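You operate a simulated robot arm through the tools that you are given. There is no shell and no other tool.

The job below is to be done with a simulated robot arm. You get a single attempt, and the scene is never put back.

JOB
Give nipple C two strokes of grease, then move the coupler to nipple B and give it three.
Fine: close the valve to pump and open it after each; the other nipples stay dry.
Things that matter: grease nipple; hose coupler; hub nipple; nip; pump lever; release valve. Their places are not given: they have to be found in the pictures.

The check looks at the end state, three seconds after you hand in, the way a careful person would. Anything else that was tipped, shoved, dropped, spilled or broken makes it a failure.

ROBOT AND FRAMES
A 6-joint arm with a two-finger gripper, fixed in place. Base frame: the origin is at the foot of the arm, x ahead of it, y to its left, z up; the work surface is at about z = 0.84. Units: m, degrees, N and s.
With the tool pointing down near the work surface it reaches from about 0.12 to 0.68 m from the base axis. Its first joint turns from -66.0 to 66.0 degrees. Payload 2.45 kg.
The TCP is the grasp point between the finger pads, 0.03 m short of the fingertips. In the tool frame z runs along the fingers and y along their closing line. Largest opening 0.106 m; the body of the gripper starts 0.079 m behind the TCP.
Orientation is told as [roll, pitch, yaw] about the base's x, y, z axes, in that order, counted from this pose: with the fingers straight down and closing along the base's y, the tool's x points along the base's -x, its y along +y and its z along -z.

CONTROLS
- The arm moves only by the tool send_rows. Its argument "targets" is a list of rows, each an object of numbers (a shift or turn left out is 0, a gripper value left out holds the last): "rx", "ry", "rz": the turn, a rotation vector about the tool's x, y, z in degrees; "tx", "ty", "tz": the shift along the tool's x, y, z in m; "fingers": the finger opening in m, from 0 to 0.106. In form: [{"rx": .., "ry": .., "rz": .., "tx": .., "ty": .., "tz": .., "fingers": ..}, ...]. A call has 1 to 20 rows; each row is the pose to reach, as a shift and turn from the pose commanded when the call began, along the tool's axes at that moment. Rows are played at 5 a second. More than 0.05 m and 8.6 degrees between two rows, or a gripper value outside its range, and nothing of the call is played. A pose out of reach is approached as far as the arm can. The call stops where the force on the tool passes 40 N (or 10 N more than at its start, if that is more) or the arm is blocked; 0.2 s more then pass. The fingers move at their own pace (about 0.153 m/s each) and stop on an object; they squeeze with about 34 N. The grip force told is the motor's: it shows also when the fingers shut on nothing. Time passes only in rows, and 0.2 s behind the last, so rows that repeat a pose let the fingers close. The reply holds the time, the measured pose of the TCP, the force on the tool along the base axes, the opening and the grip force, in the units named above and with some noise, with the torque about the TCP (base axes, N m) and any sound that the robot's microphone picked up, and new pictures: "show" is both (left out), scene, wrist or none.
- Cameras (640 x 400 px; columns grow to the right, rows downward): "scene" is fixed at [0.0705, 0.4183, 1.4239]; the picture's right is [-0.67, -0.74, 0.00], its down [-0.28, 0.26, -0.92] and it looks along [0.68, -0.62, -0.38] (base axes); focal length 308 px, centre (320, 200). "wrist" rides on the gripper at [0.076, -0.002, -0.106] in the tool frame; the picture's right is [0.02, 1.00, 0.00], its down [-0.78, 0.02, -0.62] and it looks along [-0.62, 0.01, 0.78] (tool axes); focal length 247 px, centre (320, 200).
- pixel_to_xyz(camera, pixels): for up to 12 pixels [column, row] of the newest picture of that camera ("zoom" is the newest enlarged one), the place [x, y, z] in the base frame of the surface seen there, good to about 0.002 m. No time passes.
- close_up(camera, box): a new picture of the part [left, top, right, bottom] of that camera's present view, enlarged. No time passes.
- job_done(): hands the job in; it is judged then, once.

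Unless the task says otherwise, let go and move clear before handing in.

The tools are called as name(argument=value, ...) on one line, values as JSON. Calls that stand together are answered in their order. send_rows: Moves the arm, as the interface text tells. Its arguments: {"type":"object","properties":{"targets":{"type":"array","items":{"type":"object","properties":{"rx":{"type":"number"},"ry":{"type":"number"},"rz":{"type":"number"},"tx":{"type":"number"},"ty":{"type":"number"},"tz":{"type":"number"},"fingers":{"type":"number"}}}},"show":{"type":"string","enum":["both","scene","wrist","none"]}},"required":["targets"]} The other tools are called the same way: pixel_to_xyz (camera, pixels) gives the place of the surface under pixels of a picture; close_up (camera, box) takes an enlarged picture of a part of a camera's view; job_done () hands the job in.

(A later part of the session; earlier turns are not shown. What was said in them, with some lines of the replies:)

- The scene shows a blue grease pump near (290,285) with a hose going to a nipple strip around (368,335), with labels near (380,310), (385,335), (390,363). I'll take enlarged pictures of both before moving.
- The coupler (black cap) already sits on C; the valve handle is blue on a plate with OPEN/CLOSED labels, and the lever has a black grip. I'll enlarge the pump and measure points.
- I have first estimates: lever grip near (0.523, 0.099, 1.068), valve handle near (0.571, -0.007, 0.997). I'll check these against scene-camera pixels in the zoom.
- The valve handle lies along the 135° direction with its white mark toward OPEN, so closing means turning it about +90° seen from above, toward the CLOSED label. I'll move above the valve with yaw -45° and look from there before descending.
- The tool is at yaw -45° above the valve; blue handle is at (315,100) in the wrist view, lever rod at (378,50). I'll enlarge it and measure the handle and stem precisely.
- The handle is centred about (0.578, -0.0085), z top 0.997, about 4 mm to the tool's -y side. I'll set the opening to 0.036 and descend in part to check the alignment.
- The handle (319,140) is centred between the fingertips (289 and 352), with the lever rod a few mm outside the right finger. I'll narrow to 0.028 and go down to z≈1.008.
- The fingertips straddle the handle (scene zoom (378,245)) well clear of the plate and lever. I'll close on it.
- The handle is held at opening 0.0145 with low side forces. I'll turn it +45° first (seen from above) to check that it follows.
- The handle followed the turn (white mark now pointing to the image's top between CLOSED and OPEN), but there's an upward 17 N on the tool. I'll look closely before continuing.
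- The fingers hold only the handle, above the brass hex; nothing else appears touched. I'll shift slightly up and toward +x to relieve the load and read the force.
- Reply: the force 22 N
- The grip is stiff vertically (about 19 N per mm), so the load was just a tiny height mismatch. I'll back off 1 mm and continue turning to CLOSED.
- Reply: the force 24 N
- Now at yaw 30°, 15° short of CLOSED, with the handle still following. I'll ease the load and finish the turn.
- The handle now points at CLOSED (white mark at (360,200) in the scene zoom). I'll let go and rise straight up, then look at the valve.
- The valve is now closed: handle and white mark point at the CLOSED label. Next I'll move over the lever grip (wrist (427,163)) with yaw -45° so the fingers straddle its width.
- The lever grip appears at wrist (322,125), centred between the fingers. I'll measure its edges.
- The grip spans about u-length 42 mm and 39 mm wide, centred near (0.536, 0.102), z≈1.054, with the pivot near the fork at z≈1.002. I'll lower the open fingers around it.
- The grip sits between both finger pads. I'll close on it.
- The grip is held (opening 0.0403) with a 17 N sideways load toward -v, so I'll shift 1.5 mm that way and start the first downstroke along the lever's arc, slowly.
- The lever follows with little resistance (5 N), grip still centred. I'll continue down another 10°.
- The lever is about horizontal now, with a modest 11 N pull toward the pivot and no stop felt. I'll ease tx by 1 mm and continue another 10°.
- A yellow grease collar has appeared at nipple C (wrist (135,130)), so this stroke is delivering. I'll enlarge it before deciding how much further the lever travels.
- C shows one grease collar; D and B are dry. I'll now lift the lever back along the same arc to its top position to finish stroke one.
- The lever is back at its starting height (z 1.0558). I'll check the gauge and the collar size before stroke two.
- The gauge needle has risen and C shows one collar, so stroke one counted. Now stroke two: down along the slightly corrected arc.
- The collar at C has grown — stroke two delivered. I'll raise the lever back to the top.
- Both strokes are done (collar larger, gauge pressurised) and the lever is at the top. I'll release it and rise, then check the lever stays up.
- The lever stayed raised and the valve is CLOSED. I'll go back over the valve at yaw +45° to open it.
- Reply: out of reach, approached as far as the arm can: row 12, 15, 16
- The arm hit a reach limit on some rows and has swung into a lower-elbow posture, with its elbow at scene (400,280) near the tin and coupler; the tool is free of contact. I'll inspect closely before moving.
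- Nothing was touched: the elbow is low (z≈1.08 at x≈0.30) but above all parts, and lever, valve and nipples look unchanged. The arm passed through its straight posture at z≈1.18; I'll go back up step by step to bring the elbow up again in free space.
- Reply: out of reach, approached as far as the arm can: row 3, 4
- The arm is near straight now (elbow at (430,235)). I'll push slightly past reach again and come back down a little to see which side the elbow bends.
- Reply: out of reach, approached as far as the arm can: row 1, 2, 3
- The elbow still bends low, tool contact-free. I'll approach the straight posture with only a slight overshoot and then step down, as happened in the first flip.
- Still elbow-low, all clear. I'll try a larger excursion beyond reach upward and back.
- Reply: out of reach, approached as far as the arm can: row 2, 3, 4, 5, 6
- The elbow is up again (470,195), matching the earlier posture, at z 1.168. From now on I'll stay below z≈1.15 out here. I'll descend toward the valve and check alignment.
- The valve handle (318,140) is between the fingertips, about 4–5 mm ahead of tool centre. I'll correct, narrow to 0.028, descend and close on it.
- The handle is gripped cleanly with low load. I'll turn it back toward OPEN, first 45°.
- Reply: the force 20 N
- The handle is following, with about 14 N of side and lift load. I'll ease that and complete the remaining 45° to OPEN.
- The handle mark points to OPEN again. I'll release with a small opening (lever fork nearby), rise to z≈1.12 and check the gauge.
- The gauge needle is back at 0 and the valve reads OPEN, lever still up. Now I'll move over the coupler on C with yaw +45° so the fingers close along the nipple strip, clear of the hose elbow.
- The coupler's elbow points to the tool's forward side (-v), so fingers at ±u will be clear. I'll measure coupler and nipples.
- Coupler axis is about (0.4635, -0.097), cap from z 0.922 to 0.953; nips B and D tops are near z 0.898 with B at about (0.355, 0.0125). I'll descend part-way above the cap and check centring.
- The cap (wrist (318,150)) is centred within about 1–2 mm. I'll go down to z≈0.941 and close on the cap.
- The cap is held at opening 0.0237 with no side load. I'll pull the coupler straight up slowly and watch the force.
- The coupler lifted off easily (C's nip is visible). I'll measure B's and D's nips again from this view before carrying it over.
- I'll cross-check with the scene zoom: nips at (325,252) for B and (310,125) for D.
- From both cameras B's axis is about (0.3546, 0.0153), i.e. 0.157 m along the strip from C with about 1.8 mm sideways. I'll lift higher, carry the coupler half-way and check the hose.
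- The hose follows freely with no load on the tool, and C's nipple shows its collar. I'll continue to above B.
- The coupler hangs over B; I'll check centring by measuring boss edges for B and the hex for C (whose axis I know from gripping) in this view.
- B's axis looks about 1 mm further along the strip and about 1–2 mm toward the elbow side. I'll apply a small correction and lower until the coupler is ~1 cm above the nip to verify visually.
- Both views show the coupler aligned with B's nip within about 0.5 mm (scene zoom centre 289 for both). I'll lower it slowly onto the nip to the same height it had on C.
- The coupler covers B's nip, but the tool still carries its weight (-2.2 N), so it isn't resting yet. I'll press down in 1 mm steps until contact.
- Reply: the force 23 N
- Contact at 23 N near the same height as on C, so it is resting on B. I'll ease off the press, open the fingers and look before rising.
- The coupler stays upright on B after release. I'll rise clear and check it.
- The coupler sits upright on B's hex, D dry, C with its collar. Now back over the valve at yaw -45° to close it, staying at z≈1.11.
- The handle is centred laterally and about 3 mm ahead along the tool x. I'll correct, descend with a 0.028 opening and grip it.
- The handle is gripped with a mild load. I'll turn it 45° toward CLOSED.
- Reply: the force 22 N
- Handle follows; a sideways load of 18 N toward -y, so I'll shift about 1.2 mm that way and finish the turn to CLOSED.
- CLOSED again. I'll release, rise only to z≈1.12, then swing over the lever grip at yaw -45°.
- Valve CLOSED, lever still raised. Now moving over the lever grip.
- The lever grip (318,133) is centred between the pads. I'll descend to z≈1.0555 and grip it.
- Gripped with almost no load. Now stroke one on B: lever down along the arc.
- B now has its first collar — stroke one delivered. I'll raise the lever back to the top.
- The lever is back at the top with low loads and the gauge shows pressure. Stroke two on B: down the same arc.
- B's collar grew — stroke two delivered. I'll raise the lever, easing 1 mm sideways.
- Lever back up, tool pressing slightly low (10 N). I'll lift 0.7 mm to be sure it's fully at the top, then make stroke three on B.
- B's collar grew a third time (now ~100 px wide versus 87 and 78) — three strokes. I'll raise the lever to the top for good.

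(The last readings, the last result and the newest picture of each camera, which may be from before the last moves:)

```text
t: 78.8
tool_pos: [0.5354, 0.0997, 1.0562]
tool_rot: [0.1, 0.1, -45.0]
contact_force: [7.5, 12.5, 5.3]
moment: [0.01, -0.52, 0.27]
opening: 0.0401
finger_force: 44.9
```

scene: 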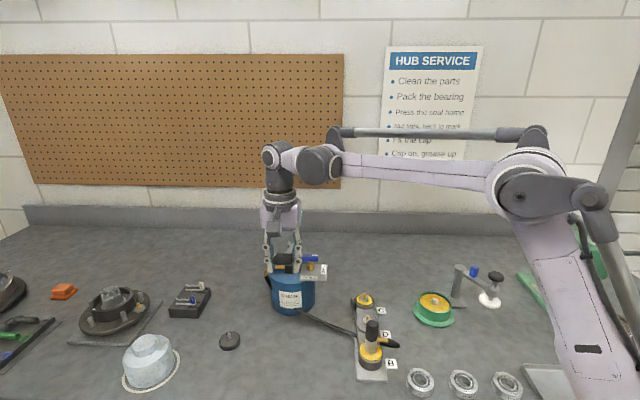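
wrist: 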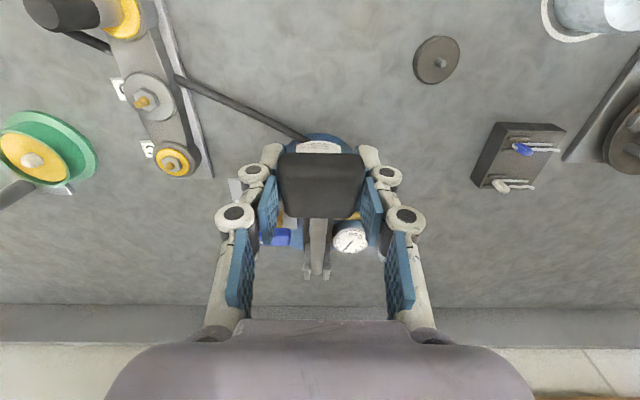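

The lever is at the top. I'll release it and rise to z≈1.125 only.

send_rows(targets=[{"ty": 0.001, "fingers": 0.045}, {"fingers": 0.07}, {"fingers": 0.07}, {"tz": -0.02, "fingers": 0.07}, {"tz": -0.045, "fingers": 0.07}, {"tz": -0.069, "fingers": 0.07}], show="both")

close_up(camera="scene", box=[255, 230, 345, 290])

```text
t: 80.2
tool_pos: [0.5349, 0.1017, 1.1254]
tool_rot: [0.0, 0.0, -45.1]
contact_force: [0.4, -1.2, 0.0]
moment: [-0.04, 0.0, 0.0]
opening: 0.0699
finger_force: 0.1
```

scene: 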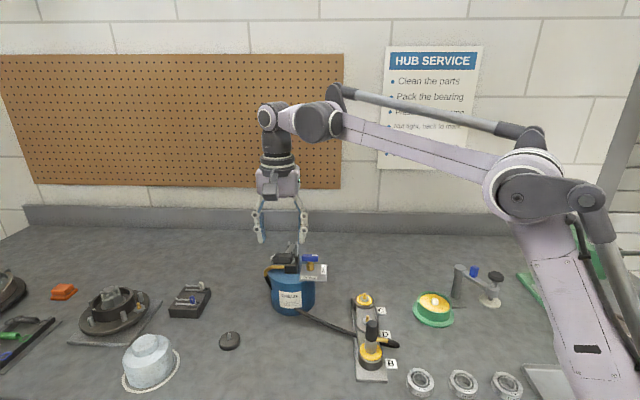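
wrist: 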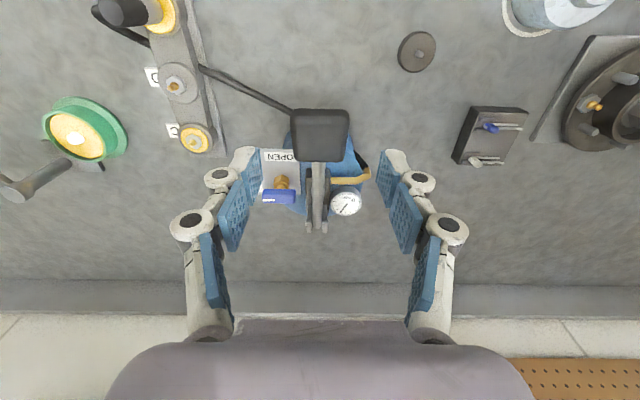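

```text
6.67 times, centred on (300, 260) of scene
```

zoom: 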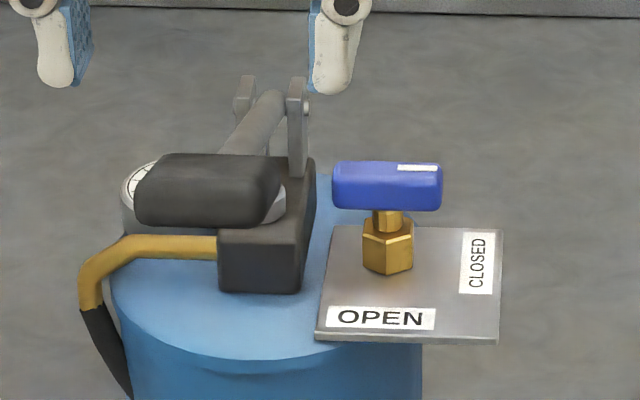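

Lever up, valve still CLOSED. I'll go to the valve at yaw +45° at constant z, then descend part-way to check alignment.

send_rows(targets=[{"tx": -0.0092, "ty": -0.0041, "rz": -7.5, "fingers": 0.06}, {"tx": -0.0184, "ty": -0.0082, "rz": -15, "fingers": 0.05}, {"tx": -0.0276, "ty": -0.0123, "rz": -22.5, "fingers": 0.04}, {"tx": -0.0368, "ty": -0.0164, "rz": -30, "fingers": 0.036}, {"tx": -0.046, "ty": -0.0205, "rz": -37.5, "fingers": 0.036}, {"tx": -0.0553, "ty": -0.0247, "rz": -45, "fingers": 0.036}, {"tx": -0.0645, "ty": -0.0288, "rz": -52.5, "fingers": 0.036}, {"tx": -0.0737, "ty": -0.0329, "rz": -60, "fingers": 0.036}, {"tx": -0.0829, "ty": -0.037, "rz": -67.5, "fingers": 0.036}, {"tx": -0.0921, "ty": -0.0411, "rz": -75, "fingers": 0.036}, {"tx": -0.1013, "ty": -0.0452, "rz": -82.5, "fingers": 0.036}, {"tx": -0.1105, "ty": -0.0493, "rz": -90, "fingers": 0.036}, {"tx": -0.1105, "ty": -0.0493, "tz": 0.035, "rz": -90, "fingers": 0.036}, {"tx": -0.1105, "ty": -0.0493, "tz": 0.07, "rz": -90, "fingers": 0.036}, {"tx": -0.1105, "ty": -0.0493, "tz": 0.07, "rz": -90, "fingers": 0.036}], show="both")

close_up(camera="wrist", box=[240, 60, 400, 220])

```text
t: 83.4
tool_pos: [0.5779, -0.0113, 1.0552]
tool_rot: [-0.1, 0.0, 45.0]
contact_force: [0.2, -0.4, 0.3]
moment: [0.0, 0.03, -0.01]
opening: 0.0361
finger_force: 0.1
```

scene: 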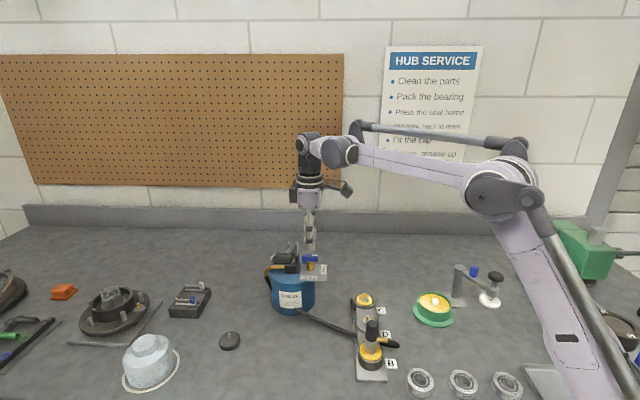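
wrist: 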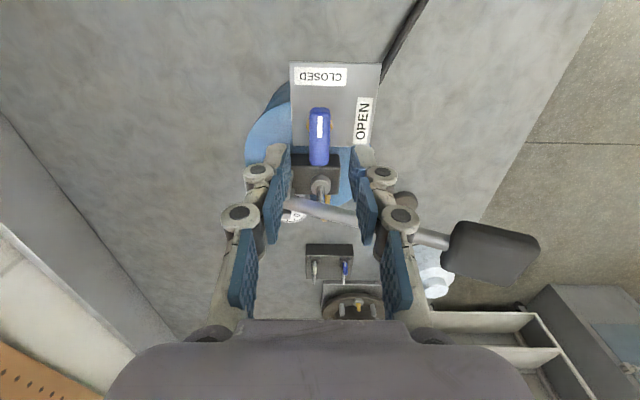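

```text
2.50 times, centred on (320, 140) of wrist
```

zoom: 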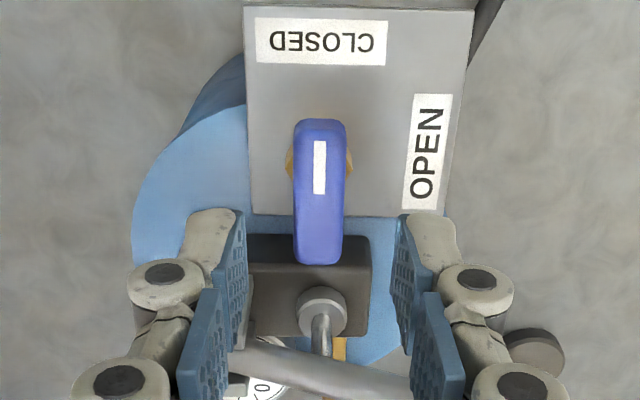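

The handle is centred on the tool axis. I'll descend and grip it.

send_rows(targets=[{"fingers": 0.03}, {"tz": 0.015, "fingers": 0.03}, {"tz": 0.03, "fingers": 0.03}, {"tz": 0.0475, "fingers": 0.03}, {"tz": 0.0475, "fingers": 0.03}, {"tz": 0.0475, "fingers": 0.008}, {"tz": 0.0475, "fingers": 0.008}, {"tz": 0.0475, "fingers": 0.008}], show="wrist")

```text
t: 85.2
tool_pos: [0.578, -0.0137, 1.0058]
tool_rot: [-0.2, -0.1, 45.0]
contact_force: [7.1, -5.6, -1.4]
moment: [-0.01, -0.42, -0.05]
opening: 0.0144
finger_force: 39.9
```

wrist: 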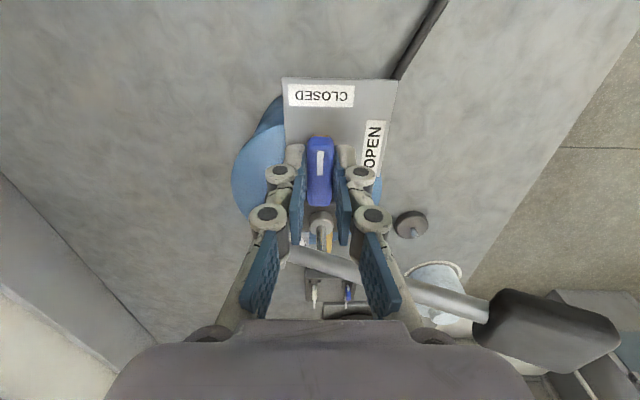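

Gripped at 0.0144 with small loads. Turning 45° toward OPEN first.

send_rows(targets=[{"rz": 7.5, "ty": -0.0005, "fingers": 0.008}, {"rz": 15, "ty": -0.0005, "fingers": 0.008}, {"rz": 22.5, "ty": -0.0005, "fingers": 0.008}, {"rz": 30, "ty": -0.0005, "fingers": 0.008}, {"rz": 37.5, "ty": -0.0005, "fingers": 0.008}, {"rz": 45, "ty": -0.0005, "fingers": 0.008}], show="wrist")

```text
t: 86.6
tool_pos: [0.5782, -0.0115, 1.0067]
tool_rot: [0.1, 0.1, -0.1]
contact_force: [-9.8, 2.0, -24.2]
moment: [0.07, 0.85, 0.02]
opening: 0.0148
finger_force: 41.2
```

wrist: 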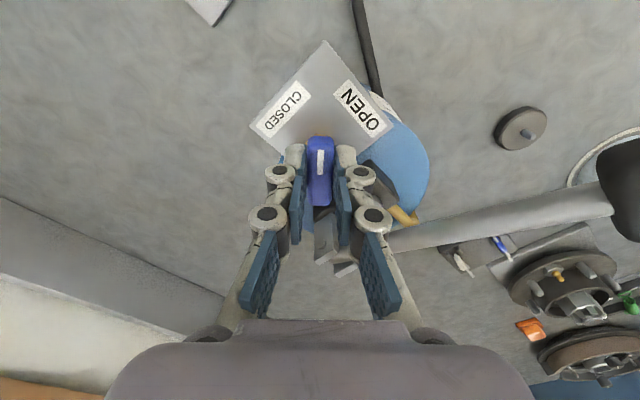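

Following well; 24 N downward pull on the tool, so I'll lower 1.2 mm and finish the turn to OPEN.

send_rows(targets=[{"tx": 0.0006, "tz": 0.0012, "fingers": 0.008}, {"tx": 0.0006, "tz": 0.0012, "rz": 7.5, "fingers": 0.008}, {"tx": 0.0006, "tz": 0.0012, "rz": 15, "fingers": 0.008}, {"tx": 0.0006, "tz": 0.0012, "rz": 22.5, "fingers": 0.008}, {"tx": 0.0006, "tz": 0.0012, "rz": 30, "fingers": 0.008}, {"tx": 0.0006, "tz": 0.0012, "rz": 37.5, "fingers": 0.008}, {"tx": 0.0006, "tz": 0.0012, "rz": 45, "fingers": 0.008}, {"tx": 0.0006, "tz": 0.0012, "rz": 45, "fingers": 0.008}], show="both")

close_up(camera="scene", box=[265, 225, 355, 285])

```text
t: 88.4
tool_pos: [0.5777, -0.0106, 1.0064]
tool_rot: [0.2, 0.1, -44.9]
contact_force: [5.4, 17.2, 25.6]
moment: [0.32, -0.2, 0.05]
opening: 0.0143
finger_force: 41.0
```

scene: 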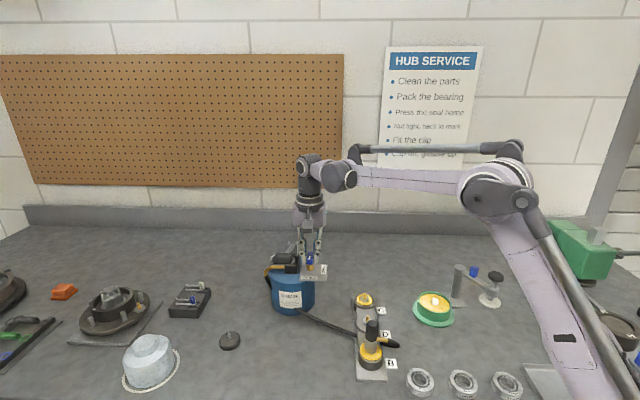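
wrist: 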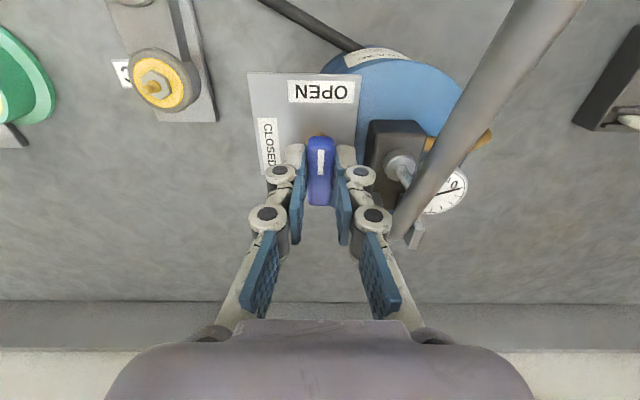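

```text
6.67 times, centred on (310, 255) of scene
```

zoom: 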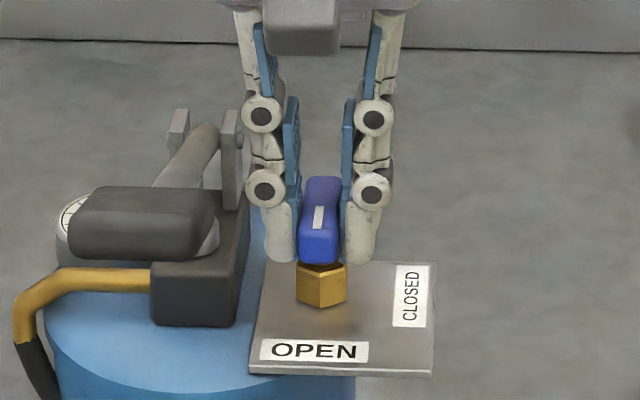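

The handle is back at OPEN. I'll ease up, release with a small opening and rise to z≈1.12.

send_rows(targets=[{"tz": -0.001, "fingers": 0.008}, {"tz": -0.001, "fingers": 0.028}, {"tz": -0.001, "fingers": 0.028}, {"tz": -0.02, "fingers": 0.028}, {"tz": -0.05, "fingers": 0.028}, {"tz": -0.08, "fingers": 0.03}, {"tz": -0.112, "fingers": 0.04}], show="both")

close_up(camera="wrist", box=[120, 0, 440, 200])

close_up(camera="scene", box=[240, 235, 430, 385])

```text
t: 90.0
tool_pos: [0.5782, -0.0111, 1.1177]
tool_rot: [0.1, 0.0, -45.0]
contact_force: [0.9, 1.2, 0.2]
moment: [0.02, -0.04, 0.02]
opening: 0.0401
finger_force: 0.0
```

scene: 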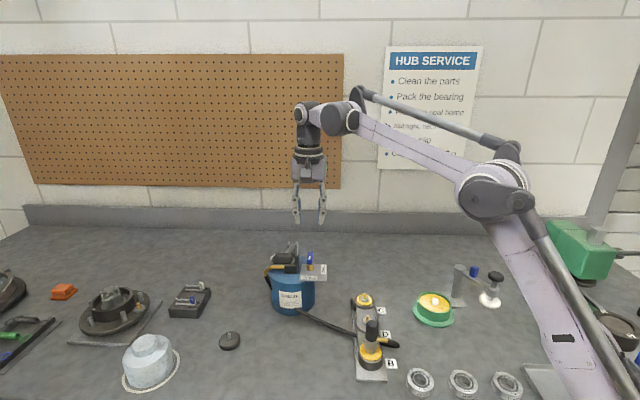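
wrist: 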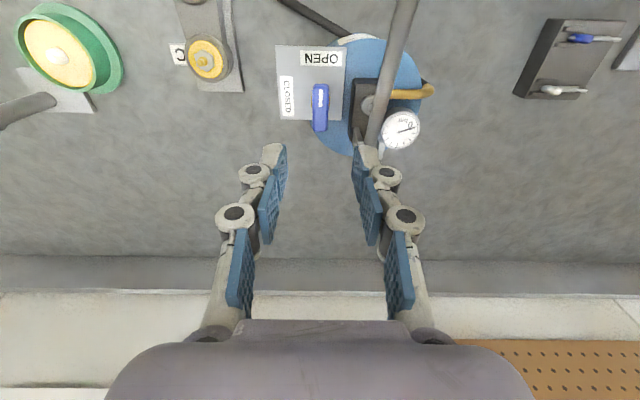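

```text
2.00 times, centred on (280, 100) of wrist
```

zoom: 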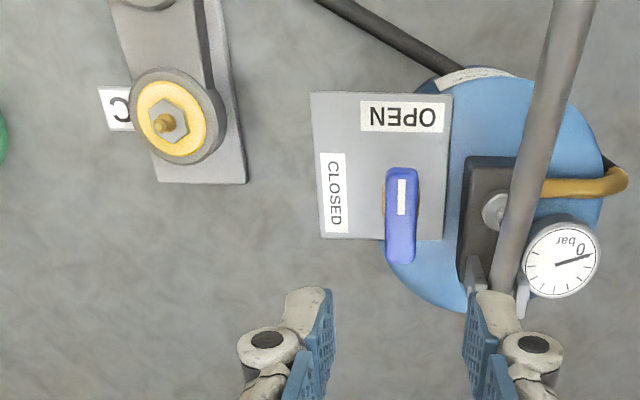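

```text
2.67 times, centred on (335, 310) of scene
```

zoom: 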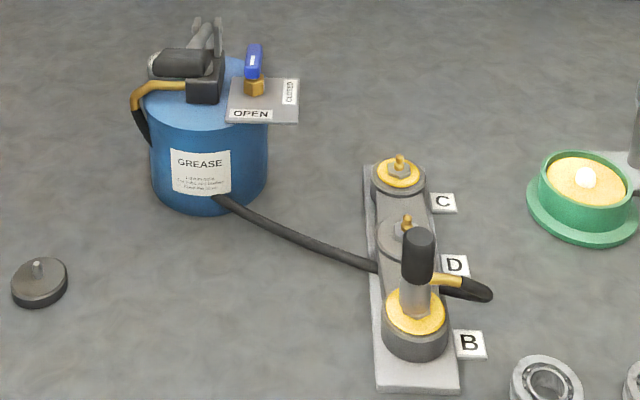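

Valve OPEN, gauge at 0, coupler on B with three strokes' collar, C with two, D dry, lever up. I'll retreat the arm back and up, clear of everything, and take a last look.

send_rows(targets=[{"tx": 0.02, "ty": -0.02, "tz": 0.0}, {"tx": 0.045, "ty": -0.045, "tz": -0.005}, {"tx": 0.07, "ty": -0.07, "tz": -0.03}, {"tx": 0.095, "ty": -0.095, "tz": -0.06}, {"tx": 0.12, "ty": -0.12, "tz": -0.09}, {"tx": 0.14, "ty": -0.14, "tz": -0.12}, {"tx": 0.16, "ty": -0.16, "tz": -0.15}, {"tx": 0.16, "ty": -0.16, "tz": -0.15}], show="both")

close_up(camera="scene", box=[240, 235, 430, 385])

```text
t: 91.8
tool_pos: [0.3519, -0.0145, 1.2679]
tool_rot: [0.0, 0.0, -45.0]
contact_force: [0.4, 0.6, 0.0]
moment: [-0.04, -0.02, 0.01]
opening: 0.0399
finger_force: 0.1
```

scene: 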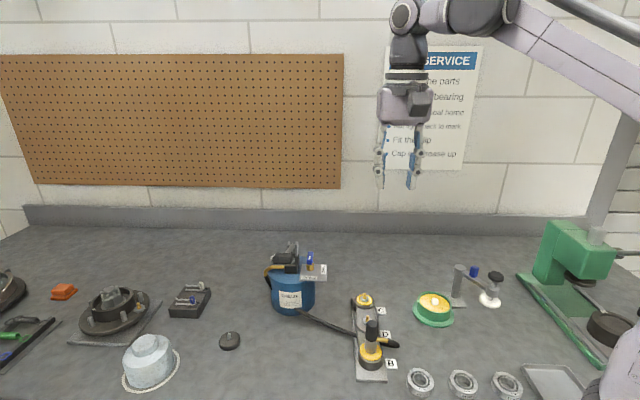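
wrist: 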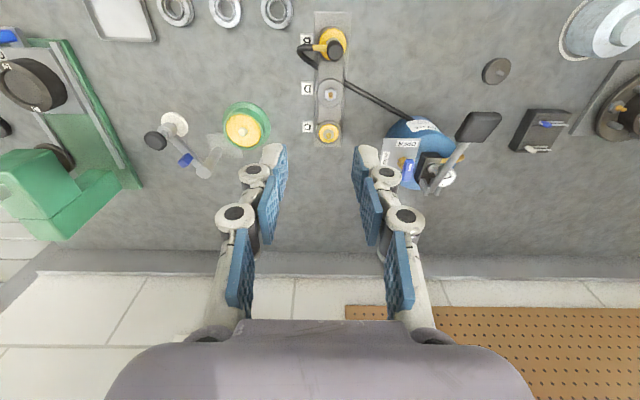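

```text
2.67 times, centred on (335, 310) of scene
```

zoom: 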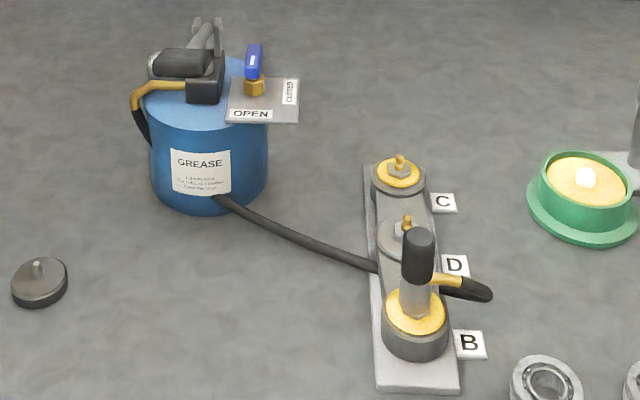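

The arm is clear. C carries its two-stroke collar, the coupler stands on B with the three-stroke collar, and D is dry. The valve is OPEN, the lever is up and nothing else has moved, so I'm handing in.

job_done()

```text
The job is handed in.
```

I gave nipple C two strokes of grease, moved the coupler to nipple B and gave it three. D stayed dry. The job is handed in, but I haven't seen the check's result.

- **Strokes:** the grease collar grew with every stroke, twice on C and three times on B.
- **Valve:** I closed it before pumping each nipple and opened it afterwards. It is now open and the gauge read 0.
- **Coupler and lever:** the coupler stands upright on B, and the pump lever is back in its raised position.
- **Arm:** it is clear of the bench with the gripper empty.

Between the two nipples the arm reached full stretch above the pump and its elbow dropped low over the bench. Nothing was touched, and I brought the elbow back up before carrying on. In the last pictures everything else on the bench looked unmoved.
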